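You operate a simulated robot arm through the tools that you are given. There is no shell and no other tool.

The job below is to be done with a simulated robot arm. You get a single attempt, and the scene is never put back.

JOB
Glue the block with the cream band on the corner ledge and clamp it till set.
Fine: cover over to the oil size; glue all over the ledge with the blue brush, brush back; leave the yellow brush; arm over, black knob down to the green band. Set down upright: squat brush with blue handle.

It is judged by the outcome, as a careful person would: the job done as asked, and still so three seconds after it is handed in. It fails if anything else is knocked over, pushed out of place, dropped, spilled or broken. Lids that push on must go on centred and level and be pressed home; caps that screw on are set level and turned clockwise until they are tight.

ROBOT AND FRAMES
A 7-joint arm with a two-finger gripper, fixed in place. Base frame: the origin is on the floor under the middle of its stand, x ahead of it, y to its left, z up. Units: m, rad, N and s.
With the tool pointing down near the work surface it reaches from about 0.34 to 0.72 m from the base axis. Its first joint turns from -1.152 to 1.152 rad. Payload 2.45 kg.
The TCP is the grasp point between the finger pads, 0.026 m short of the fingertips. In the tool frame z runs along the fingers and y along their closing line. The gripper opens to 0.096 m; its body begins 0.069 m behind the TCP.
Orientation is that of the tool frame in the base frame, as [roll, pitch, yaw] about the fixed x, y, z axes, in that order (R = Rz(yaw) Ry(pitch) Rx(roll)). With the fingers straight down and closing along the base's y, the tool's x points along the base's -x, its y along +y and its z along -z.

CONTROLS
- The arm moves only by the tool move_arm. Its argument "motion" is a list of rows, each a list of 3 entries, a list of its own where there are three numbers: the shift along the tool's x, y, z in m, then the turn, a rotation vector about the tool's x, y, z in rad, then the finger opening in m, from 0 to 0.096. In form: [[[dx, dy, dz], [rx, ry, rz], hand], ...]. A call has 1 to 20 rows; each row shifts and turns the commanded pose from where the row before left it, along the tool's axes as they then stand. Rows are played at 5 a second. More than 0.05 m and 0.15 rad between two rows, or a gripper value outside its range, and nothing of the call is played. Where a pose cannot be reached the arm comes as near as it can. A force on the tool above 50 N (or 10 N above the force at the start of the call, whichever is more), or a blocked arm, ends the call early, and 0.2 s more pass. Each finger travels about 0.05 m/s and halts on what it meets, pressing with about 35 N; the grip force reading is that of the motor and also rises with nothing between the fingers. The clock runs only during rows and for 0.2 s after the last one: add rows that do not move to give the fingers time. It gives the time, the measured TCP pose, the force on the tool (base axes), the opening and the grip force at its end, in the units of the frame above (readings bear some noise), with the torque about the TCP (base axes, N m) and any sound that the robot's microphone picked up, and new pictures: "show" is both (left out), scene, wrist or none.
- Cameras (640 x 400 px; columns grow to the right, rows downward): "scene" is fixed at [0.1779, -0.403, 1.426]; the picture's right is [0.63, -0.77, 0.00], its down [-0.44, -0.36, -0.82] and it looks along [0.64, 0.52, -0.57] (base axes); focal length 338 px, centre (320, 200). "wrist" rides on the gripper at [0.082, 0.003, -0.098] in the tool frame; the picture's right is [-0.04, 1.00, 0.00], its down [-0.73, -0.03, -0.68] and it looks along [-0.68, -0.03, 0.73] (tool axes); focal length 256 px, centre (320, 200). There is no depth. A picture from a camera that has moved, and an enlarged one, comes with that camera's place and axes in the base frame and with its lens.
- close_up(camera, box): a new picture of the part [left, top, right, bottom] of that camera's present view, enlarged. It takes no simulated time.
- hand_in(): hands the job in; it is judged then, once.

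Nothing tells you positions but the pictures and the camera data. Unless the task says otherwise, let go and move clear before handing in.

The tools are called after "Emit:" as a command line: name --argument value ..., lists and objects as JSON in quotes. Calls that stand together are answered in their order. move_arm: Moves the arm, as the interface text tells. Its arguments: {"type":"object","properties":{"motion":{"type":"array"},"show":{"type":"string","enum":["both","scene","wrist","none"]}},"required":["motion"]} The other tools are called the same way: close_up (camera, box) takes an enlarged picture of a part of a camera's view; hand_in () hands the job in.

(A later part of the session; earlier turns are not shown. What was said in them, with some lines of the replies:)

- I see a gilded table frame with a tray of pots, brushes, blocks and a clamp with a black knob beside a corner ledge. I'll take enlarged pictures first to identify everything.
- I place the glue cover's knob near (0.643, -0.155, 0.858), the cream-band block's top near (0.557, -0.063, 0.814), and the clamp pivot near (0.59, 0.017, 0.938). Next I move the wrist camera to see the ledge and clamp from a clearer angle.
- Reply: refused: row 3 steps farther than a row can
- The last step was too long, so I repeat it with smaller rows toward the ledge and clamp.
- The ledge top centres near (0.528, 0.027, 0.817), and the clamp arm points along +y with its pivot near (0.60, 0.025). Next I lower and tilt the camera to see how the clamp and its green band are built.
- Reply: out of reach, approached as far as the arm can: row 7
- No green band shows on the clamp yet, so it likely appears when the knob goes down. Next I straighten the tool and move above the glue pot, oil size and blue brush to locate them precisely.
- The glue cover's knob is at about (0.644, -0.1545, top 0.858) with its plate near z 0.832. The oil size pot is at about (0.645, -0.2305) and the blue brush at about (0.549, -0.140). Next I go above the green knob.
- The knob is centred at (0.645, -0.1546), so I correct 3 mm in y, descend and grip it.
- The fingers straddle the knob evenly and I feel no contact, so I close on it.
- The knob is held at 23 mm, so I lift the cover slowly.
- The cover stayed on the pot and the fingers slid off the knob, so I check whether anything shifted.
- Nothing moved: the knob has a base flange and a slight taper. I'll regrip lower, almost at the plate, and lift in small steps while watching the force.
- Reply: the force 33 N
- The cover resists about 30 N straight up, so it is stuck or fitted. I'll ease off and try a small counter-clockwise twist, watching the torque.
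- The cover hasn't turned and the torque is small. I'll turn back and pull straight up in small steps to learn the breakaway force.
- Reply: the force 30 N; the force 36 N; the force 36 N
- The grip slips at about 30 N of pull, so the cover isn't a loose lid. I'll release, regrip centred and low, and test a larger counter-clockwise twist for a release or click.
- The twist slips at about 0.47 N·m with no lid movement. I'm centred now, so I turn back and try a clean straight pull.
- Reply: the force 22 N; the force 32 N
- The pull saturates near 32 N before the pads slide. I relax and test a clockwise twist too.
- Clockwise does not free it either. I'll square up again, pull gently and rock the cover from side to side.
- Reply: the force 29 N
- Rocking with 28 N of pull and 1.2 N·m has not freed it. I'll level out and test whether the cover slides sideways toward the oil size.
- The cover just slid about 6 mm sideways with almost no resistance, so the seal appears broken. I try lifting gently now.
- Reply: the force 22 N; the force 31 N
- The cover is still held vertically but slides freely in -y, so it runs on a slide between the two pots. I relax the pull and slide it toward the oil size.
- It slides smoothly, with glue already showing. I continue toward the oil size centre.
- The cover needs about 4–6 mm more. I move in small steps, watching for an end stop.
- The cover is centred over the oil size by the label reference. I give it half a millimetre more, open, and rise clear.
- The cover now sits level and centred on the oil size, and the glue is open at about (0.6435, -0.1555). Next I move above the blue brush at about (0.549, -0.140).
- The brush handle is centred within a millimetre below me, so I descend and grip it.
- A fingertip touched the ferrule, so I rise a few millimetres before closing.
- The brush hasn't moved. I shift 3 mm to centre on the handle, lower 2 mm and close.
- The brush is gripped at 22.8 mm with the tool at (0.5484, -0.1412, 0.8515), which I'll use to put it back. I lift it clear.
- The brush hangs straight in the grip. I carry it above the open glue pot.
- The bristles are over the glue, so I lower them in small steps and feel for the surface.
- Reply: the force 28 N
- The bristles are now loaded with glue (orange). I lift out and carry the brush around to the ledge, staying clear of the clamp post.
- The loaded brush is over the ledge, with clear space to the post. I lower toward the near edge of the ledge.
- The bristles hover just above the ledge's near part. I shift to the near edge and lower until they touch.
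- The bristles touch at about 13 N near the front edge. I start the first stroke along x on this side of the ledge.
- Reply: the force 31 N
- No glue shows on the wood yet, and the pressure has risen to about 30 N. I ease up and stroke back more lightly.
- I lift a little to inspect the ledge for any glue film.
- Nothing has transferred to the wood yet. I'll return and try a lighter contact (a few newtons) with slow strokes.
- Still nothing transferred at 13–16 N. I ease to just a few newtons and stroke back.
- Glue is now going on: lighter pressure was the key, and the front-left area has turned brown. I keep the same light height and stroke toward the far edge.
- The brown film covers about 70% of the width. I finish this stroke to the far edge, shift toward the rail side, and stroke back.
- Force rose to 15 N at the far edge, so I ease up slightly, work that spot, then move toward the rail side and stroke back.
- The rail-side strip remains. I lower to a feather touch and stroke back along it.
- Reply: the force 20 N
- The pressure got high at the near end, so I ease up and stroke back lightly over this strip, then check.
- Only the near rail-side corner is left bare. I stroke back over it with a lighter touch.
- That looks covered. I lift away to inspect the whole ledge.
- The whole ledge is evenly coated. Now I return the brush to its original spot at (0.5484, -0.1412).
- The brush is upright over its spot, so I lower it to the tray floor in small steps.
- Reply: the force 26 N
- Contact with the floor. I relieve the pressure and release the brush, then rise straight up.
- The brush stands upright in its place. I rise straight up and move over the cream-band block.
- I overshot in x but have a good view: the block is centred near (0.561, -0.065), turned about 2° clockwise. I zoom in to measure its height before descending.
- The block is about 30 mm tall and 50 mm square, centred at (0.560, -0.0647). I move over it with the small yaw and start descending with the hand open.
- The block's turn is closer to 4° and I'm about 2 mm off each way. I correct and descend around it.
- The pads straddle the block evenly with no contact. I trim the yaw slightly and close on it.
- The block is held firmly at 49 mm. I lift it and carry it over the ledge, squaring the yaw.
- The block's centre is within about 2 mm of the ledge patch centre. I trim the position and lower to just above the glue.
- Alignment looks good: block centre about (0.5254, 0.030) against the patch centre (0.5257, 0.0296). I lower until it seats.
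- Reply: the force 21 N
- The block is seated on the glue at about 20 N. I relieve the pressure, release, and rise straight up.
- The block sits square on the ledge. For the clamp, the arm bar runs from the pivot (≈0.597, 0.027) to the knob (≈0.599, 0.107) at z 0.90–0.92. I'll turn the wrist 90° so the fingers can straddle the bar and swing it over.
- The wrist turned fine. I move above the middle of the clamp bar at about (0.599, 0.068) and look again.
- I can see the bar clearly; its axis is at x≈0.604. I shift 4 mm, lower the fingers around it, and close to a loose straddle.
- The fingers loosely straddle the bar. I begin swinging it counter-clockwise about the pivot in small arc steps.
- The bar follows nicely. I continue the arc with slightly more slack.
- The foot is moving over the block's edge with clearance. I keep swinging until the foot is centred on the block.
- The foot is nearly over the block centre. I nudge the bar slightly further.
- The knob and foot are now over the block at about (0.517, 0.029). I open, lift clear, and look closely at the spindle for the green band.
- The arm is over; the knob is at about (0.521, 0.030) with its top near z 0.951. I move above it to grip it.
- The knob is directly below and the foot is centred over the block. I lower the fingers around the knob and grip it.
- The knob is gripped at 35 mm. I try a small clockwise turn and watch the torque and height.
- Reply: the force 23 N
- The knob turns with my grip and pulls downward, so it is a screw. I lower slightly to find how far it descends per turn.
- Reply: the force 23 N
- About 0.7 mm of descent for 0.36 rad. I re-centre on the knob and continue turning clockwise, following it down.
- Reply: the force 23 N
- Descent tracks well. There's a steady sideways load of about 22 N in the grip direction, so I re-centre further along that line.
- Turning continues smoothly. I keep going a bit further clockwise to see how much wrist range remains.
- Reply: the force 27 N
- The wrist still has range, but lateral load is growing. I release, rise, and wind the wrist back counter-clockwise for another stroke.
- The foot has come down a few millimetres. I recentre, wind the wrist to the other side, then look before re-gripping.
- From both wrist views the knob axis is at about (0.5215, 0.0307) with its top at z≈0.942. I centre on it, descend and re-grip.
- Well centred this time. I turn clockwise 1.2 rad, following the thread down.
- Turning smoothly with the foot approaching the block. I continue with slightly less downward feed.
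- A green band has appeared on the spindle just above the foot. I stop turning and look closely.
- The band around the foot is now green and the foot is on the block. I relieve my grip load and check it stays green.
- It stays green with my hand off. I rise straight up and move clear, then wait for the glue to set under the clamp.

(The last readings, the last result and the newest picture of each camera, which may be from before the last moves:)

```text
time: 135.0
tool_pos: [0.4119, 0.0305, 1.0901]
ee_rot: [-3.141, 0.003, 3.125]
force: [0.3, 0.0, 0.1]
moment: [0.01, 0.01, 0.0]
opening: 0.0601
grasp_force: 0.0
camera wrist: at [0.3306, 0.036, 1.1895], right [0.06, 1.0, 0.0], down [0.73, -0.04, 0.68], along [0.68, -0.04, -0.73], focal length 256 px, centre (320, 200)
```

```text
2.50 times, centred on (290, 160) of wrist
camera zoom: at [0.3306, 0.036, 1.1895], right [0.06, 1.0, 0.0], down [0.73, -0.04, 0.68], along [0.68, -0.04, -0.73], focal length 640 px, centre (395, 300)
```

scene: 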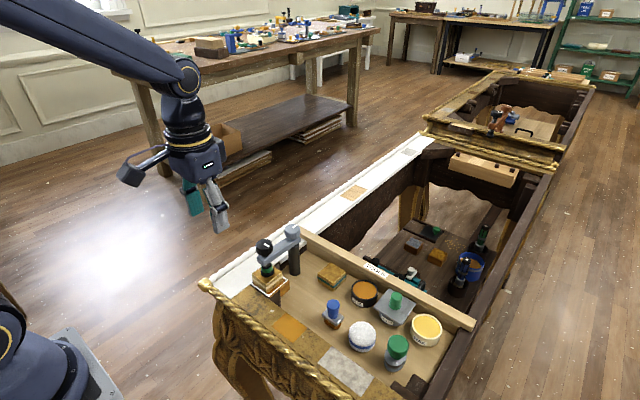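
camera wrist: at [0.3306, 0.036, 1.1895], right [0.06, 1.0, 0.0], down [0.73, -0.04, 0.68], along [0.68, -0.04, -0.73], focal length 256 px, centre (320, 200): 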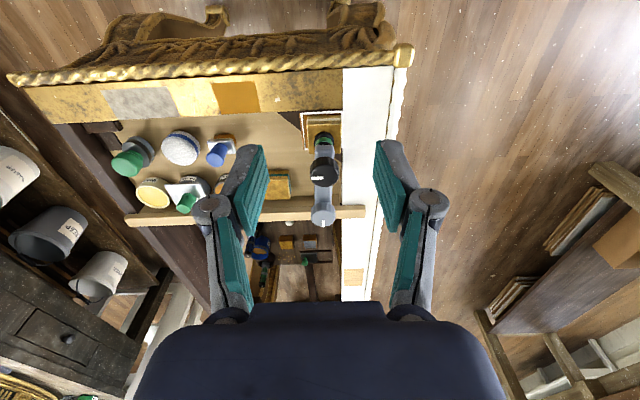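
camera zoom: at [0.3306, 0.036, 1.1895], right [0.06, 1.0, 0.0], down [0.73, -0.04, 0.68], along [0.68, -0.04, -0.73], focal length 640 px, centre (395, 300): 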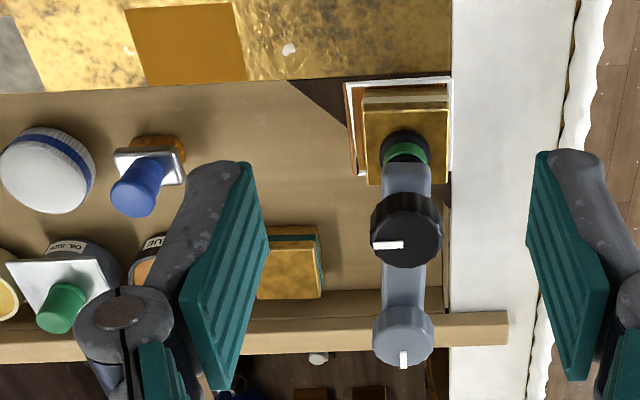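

The glue bead around the block has turned from brown to white, which looks like it is setting. I stay clear and wait longer under clamp.

Emit:
move_arm --motion '[[[0, 0, 0], [0, 0, 0], 0.06], [[0, 0, 0], [0, 0, 0], 0.06], [[0, 0, 0], [0, 0, 0], 0.06], [[0, 0, 0], [0, 0, 0], 0.06], [[0, 0, 0], [0, 0, 0], 0.06], [[0, 0, 0], [0, 0, 0], 0.06], [[0, 0, 0], [0, 0, 0], 0.06], [[0, 0, 0], [0, 0, 0], 0.06], [[0, 0, 0], [0, 0, 0], 0.06], [[0, 0, 0], [0, 0, 0], 0.06], [[0, 0, 0], [0, 0, 0], 0.06], [[0, 0, 0], [0, 0, 0], 0.06], [[0, 0, 0], [0, 0, 0], 0.06], [[0, 0, 0], [0, 0, 0], 0.06], [[0, 0, 0], [0, 0, 0], 0.06], [[0, 0, 0], [0, 0, 0], 0.06], [[0, 0, 0], [0, 0, 0], 0.06], [[0, 0, 0], [0, 0, 0], 0.06], [[0, 0, 0], [0, 0, 0], 0.06], [[0, 0, 0], [0, 0, 0], 0.06]]' --show "none"

Emit:
move_arm --motion '[[[0, 0, 0], [0, 0, 0], 0.06], [[0, 0, 0], [0, 0, 0], 0.06], [[0, 0, 0], [0, 0, 0], 0.06], [[0, 0, 0], [0, 0, 0], 0.06], [[0, 0, 0], [0, 0, 0], 0.06], [[0, 0, 0], [0, 0, 0], 0.06], [[0, 0, 0], [0, 0, 0], 0.06], [[0, 0, 0], [0, 0, 0], 0.06], [[0, 0, 0], [0, 0, 0], 0.06], [[0, 0, 0], [0, 0, 0], 0.06], [[0, 0, 0], [0, 0, 0], 0.06], [[0, 0, 0], [0, 0, 0], 0.06], [[0, 0, 0], [0, 0, 0], 0.06], [[0, 0, 0], [0, 0, 0], 0.06], [[0, 0, 0], [0, 0, 0], 0.06], [[0, 0, 0], [0, 0, 0], 0.06], [[0, 0, 0], [0, 0, 0], 0.06], [[0, 0, 0], [0, 0, 0], 0.06], [[0, 0, 0], [0, 0, 0], 0.06], [[0, 0, 0], [0, 0, 0], 0.06]]' --show "none"

Emit:
move_arm --motion '[[[0, 0, 0], [0, 0, 0], 0.06], [[0, 0, 0], [0, 0, 0], 0.06], [[0, 0, 0], [0, 0, 0], 0.06], [[0, 0, 0], [0, 0, 0], 0.06], [[0, 0, 0], [0, 0, 0], 0.06], [[0, 0, 0], [0, 0, 0], 0.06], [[0, 0, 0], [0, 0, 0], 0.06], [[0, 0, 0], [0, 0, 0], 0.06], [[0, 0, 0], [0, 0, 0], 0.06], [[0, 0, 0], [0, 0, 0], 0.06], [[0, 0, 0], [0, 0, 0], 0.06], [[0, 0, 0], [0, 0, 0], 0.06], [[0, 0, 0], [0, 0, 0], 0.06], [[0, 0, 0], [0, 0, 0], 0.06], [[0, 0, 0], [0, 0, 0], 0.06], [[0, 0, 0], [0, 0, 0], 0.06], [[0, 0, 0], [0, 0, 0], 0.06], [[0, 0, 0], [0, 0, 0], 0.06], [[0, 0, 0], [0, 0, 0], 0.06], [[0, 0, 0], [0, 0, 0], 0.06]]' --show "scene"

Emit:
close_up --camera "scene" --box '[245, 220, 310, 300]'

Emit:
close_up --camera "wrist" --box '[290, 95, 360, 165]'

```text
time: 139.2
tool_pos: [0.4114, 0.0325, 1.0916]
ee_rot: [3.14, 0.0, 3.127]
force: [0.1, 0.4, 0.6]
moment: [-0.01, -0.02, 0.0]
opening: 0.06
grasp_force: 0.1
```

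```text
time: 143.4
tool_pos: [0.412, 0.0312, 1.0899]
ee_rot: [3.141, 0.004, 3.128]
force: [1.2, 0.6, -0.2]
moment: [0.02, 0.0, -0.02]
opening: 0.0603
grasp_force: 0.0
```

```text
time: 147.6
tool_pos: [0.4107, 0.0305, 1.0916]
ee_rot: [3.141, 0.003, 3.126]
force: [-0.4, 0.4, 0.2]
moment: [-0.05, -0.03, 0.0]
opening: 0.0598
grasp_force: 0.1
```

scene: 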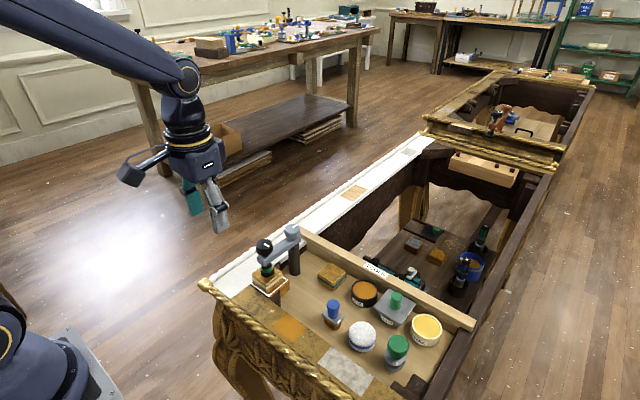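

```text
5.00 times, centred on (278, 260) of scene
camera zoom: at [0.1779, -0.403, 1.426], right [0.63, -0.77, 0.0], down [-0.44, -0.36, -0.82], along [0.64, 0.52, -0.57], focal length 1692 px, centre (532, -100)
```

zoom: 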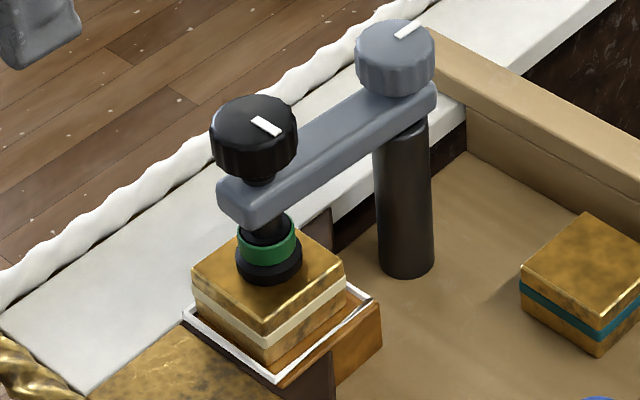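

```text
5.71 times, centred on (325, 130) of wrist
camera zoom: at [0.3306, 0.036, 1.1895], right [0.06, 1.0, 0.0], down [0.73, -0.04, 0.68], along [0.68, -0.04, -0.73], focal length 1463 px, centre (291, 600)
```

zoom: 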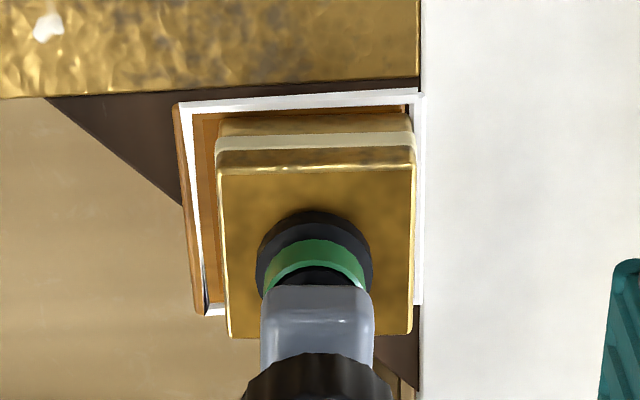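

The bead stays white and the band stays green, so the glue appears set. While more time passes I take a last look at the cover, brush and pots from above.

Emit:
move_arm --motion '[[[0, -0.044, 0], [0, 0, 0], 0.06], [[0, -0.044, 0], [0, 0, 0], 0.06], [[0, -0.044, 0], [0, 0, 0], 0.06], [[0, -0.044, 0], [0, 0, 0], 0.06], [[0, -0.044, 0], [0, 0, 0], 0.06], [[-0.02, -0.03, 0.02], [0, 0, 0], 0.09], [[0, 0, 0], [0, 0, 0], 0.09], [[0, 0, 0], [0, 0, 0], 0.09]]'

Emit:
close_up --camera "wrist" --box '[230, 120, 430, 230]'

Emit:
close_up --camera "scene" --box '[240, 200, 460, 390]'

```text
time: 149.4
tool_pos: [0.4261, -0.218, 1.0727]
ee_rot: [3.141, 0.002, 3.126]
force: [-1.0, -0.4, -0.4]
moment: [0.04, -0.02, -0.05]
opening: 0.0897
grasp_force: 0.1
camera wrist: at [0.3456, -0.2138, 1.1713], right [0.05, 1.0, 0.0], down [0.73, -0.04, 0.68], along [0.68, -0.04, -0.73], focal length 256 px, centre (320, 200)
```

scene: 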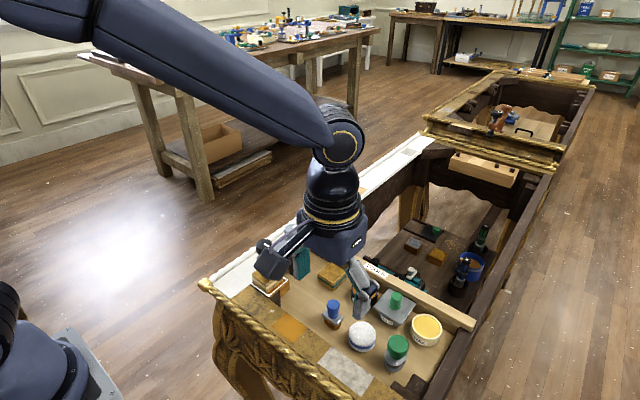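
wrist: 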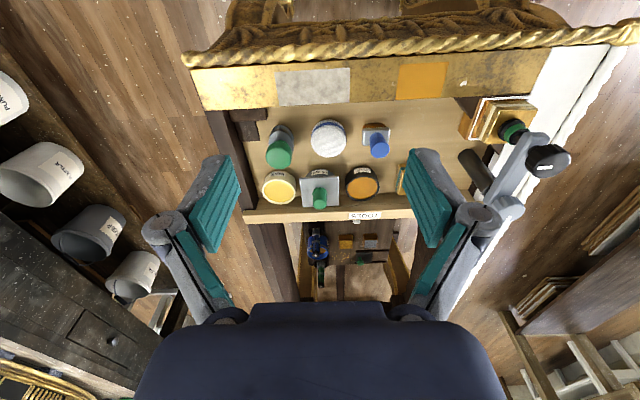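

```text
3.20 times, centred on (330, 175) of wrist
camera zoom: at [0.3456, -0.2138, 1.1713], right [0.05, 1.0, 0.0], down [0.73, -0.04, 0.68], along [0.68, -0.04, -0.73], focal length 819 px, centre (288, 280)
```

zoom: 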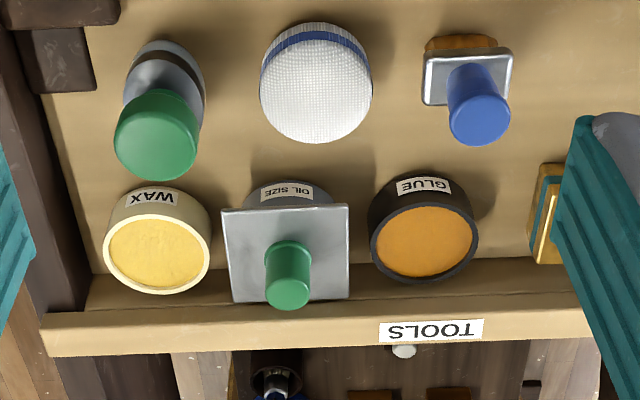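

```text
2.11 times, centred on (350, 295) of scene
camera zoom: at [0.1779, -0.4031, 1.426], right [0.63, -0.77, 0.0], down [-0.44, -0.36, -0.82], along [0.64, 0.52, -0.57], focal length 713 px, centre (257, 0)
```

zoom: 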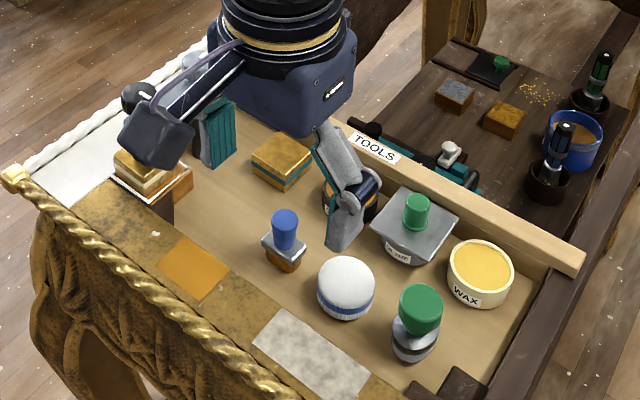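

The cover sits centred on the oil size, the brush stands upright, and nothing else has moved. I wait a few more seconds to be safe and confirm the clamp state once more.

Emit:
move_arm --motion '[[[0.04, 0, -0.02], [0, 0, 0], 0.09], [[0.04, 0, -0.02], [0, 0, 0], 0.09], [[0, 0, 0], [0, 0, 0], 0.09], [[0, 0, 0], [0, 0, 0], 0.09], [[0, 0, 0], [0, 0, 0], 0.09], [[0, 0, 0], [0, 0, 0], 0.09], [[0, 0, 0], [0, 0, 0], 0.09], [[0, 0, 0], [0, 0, 0], 0.09], [[0, 0, 0], [0, 0, 0], 0.09], [[0, 0, 0], [0, 0, 0], 0.09], [[0, 0, 0], [0, 0, 0], 0.09], [[0, 0, 0], [0, 0, 0], 0.09], [[0, 0, 0], [0, 0, 0], 0.09], [[0, 0, 0], [0, 0, 0], 0.09], [[0, 0, 0], [0, 0, 0], 0.09], [[0, 0, 0], [0, 0, 0], 0.09], [[0, 0, 0], [0, 0, 0], 0.09], [[0, 0, 0], [0, 0, 0], 0.09], [[0, 0, 0], [0, 0, 0], 0.09], [[0, 0, 0], [0, 0, 0], 0.09]]' --show "none"

Emit:
move_arm --motion '[[[0, 0, 0], [0, 0, 0], 0.09], [[0, 0, 0], [0, 0, 0], 0.09], [[0, 0, 0], [0, 0, 0], 0.09], [[0, 0, 0], [0, 0, 0], 0.09], [[0, 0, 0], [0, 0, 0], 0.09], [[0, 0, 0], [0, 0, 0], 0.09], [[0, 0, 0], [0, 0, 0], 0.09], [[0, 0, 0], [0, 0, 0], 0.09], [[0, 0, 0], [0, 0, 0], 0.09], [[0, 0, 0], [0, 0, 0], 0.09], [[0, 0, 0], [0, 0, 0], 0.09], [[0, 0, 0], [0, 0, 0], 0.09], [[0, 0, 0], [0, 0, 0], 0.09], [[0, 0, 0], [0, 0, 0], 0.09], [[0, 0, 0], [0, 0, 0], 0.09], [[0, 0, 0], [0, 0, 0], 0.09], [[0, 0, 0], [0, 0, 0], 0.09], [[0, 0, 0], [0, 0, 0], 0.09], [[0, 0, 0], [0, 0, 0], 0.09], [[0, 0, 0], [0, 0, 0], 0.09]]'

Emit:
close_up --camera "scene" --box '[245, 220, 310, 300]'

Emit:
close_up --camera "scene" --box '[290, 255, 460, 385]'

```text
time: 153.6
tool_pos: [0.3466, -0.2175, 1.1108]
ee_rot: [-3.141, 0.001, 3.125]
force: [-0.7, -0.6, -0.2]
moment: [0.01, -0.01, -0.02]
opening: 0.0903
grasp_force: 0.0
```

```text
time: 157.8
tool_pos: [0.3458, -0.2161, 1.1112]
ee_rot: [-3.141, 0.0, 3.126]
force: [0.5, 0.9, -0.8]
moment: [-0.02, 0.0, 0.02]
opening: 0.09
grasp_force: 0.1
camera wrist: at [0.2654, -0.2117, 1.21], right [0.06, 1.0, 0.0], down [0.73, -0.04, 0.68], along [0.68, -0.04, -0.73], focal length 256 px, centre (320, 200)
```

scene: 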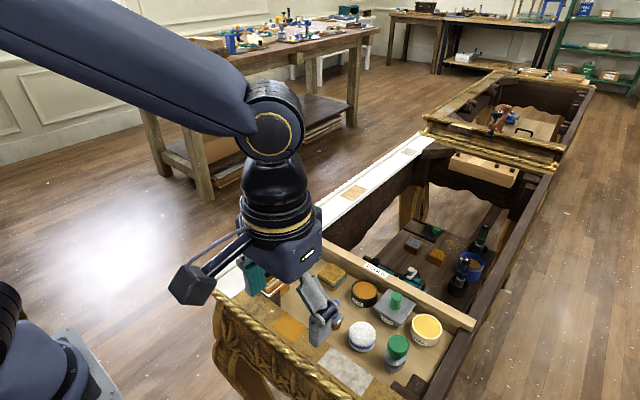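
wrist: 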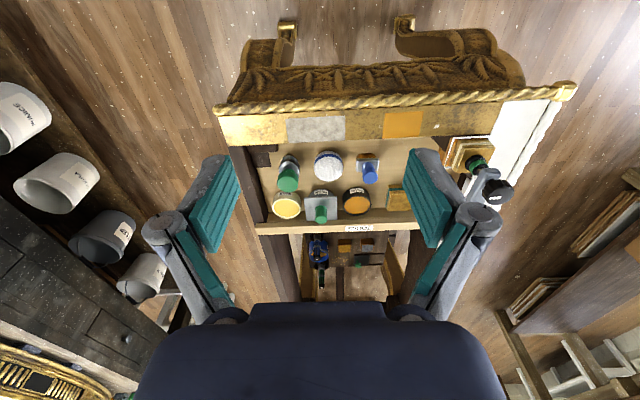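

```text
5.00 times, centred on (278, 260) of scene
camera zoom: at [0.1779, -0.403, 1.426], right [0.63, -0.77, 0.0], down [-0.44, -0.36, -0.82], along [0.64, 0.52, -0.57], focal length 1692 px, centre (532, -100)
```

zoom: 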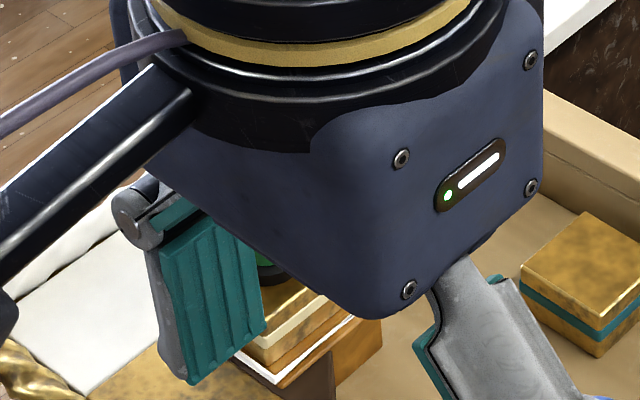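

```text
3.08 times, centred on (375, 320) of scene
camera zoom: at [0.1779, -0.403, 1.426], right [0.63, -0.77, 0.0], down [-0.44, -0.36, -0.82], along [0.64, 0.52, -0.57], focal length 1042 px, centre (151, -169)
```

zoom: 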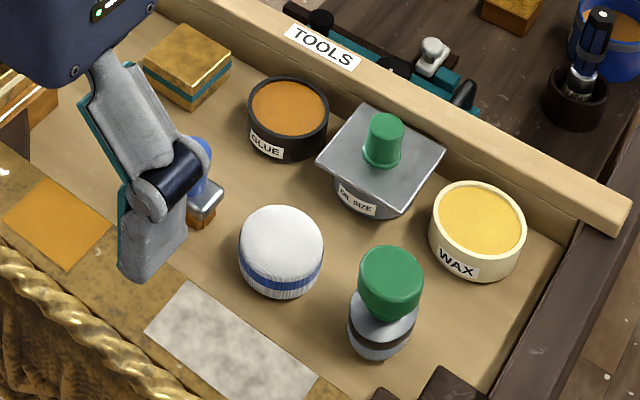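

The block is glued on the ledge with a white bead around it. The clamp's band is still green, the cover is on the oil size, the brush is upright in its place, and the arm is clear. I hand the job in.

Emit:
hand_in

```text
The job is handed in.
```

The block with the cream band is glued to the corner ledge and clamped, and I've handed the job in. I haven't seen the judge's result.

- **Cover:** The glue pot's cover would not lift. It slides sideways, so I slid it over and centred it on the oil size, where it sits level. While I was finding that out, my grip slipped off the knob once, but nothing moved.
- **Glue:** I coated the whole ledge with the blue brush, then stood the brush upright in its original spot. The bristles still have glue on them.
- **Block:** It is seated squarely on the glue, within about a millimetre of the centre of the ledge.
- **Clamp:** The arm is over the block and the black knob is turned down until the green band showed. The band stayed green after I let go.
- **Setting:** The clamp had been on for about 26 seconds when I handed in. The bead of glue around the block turned from brown to white within the first few seconds. I took that as set, but I had no other way to check.

I saw no yellow brush among the tools in the tray. The other pots, blocks and tools there are where they were.
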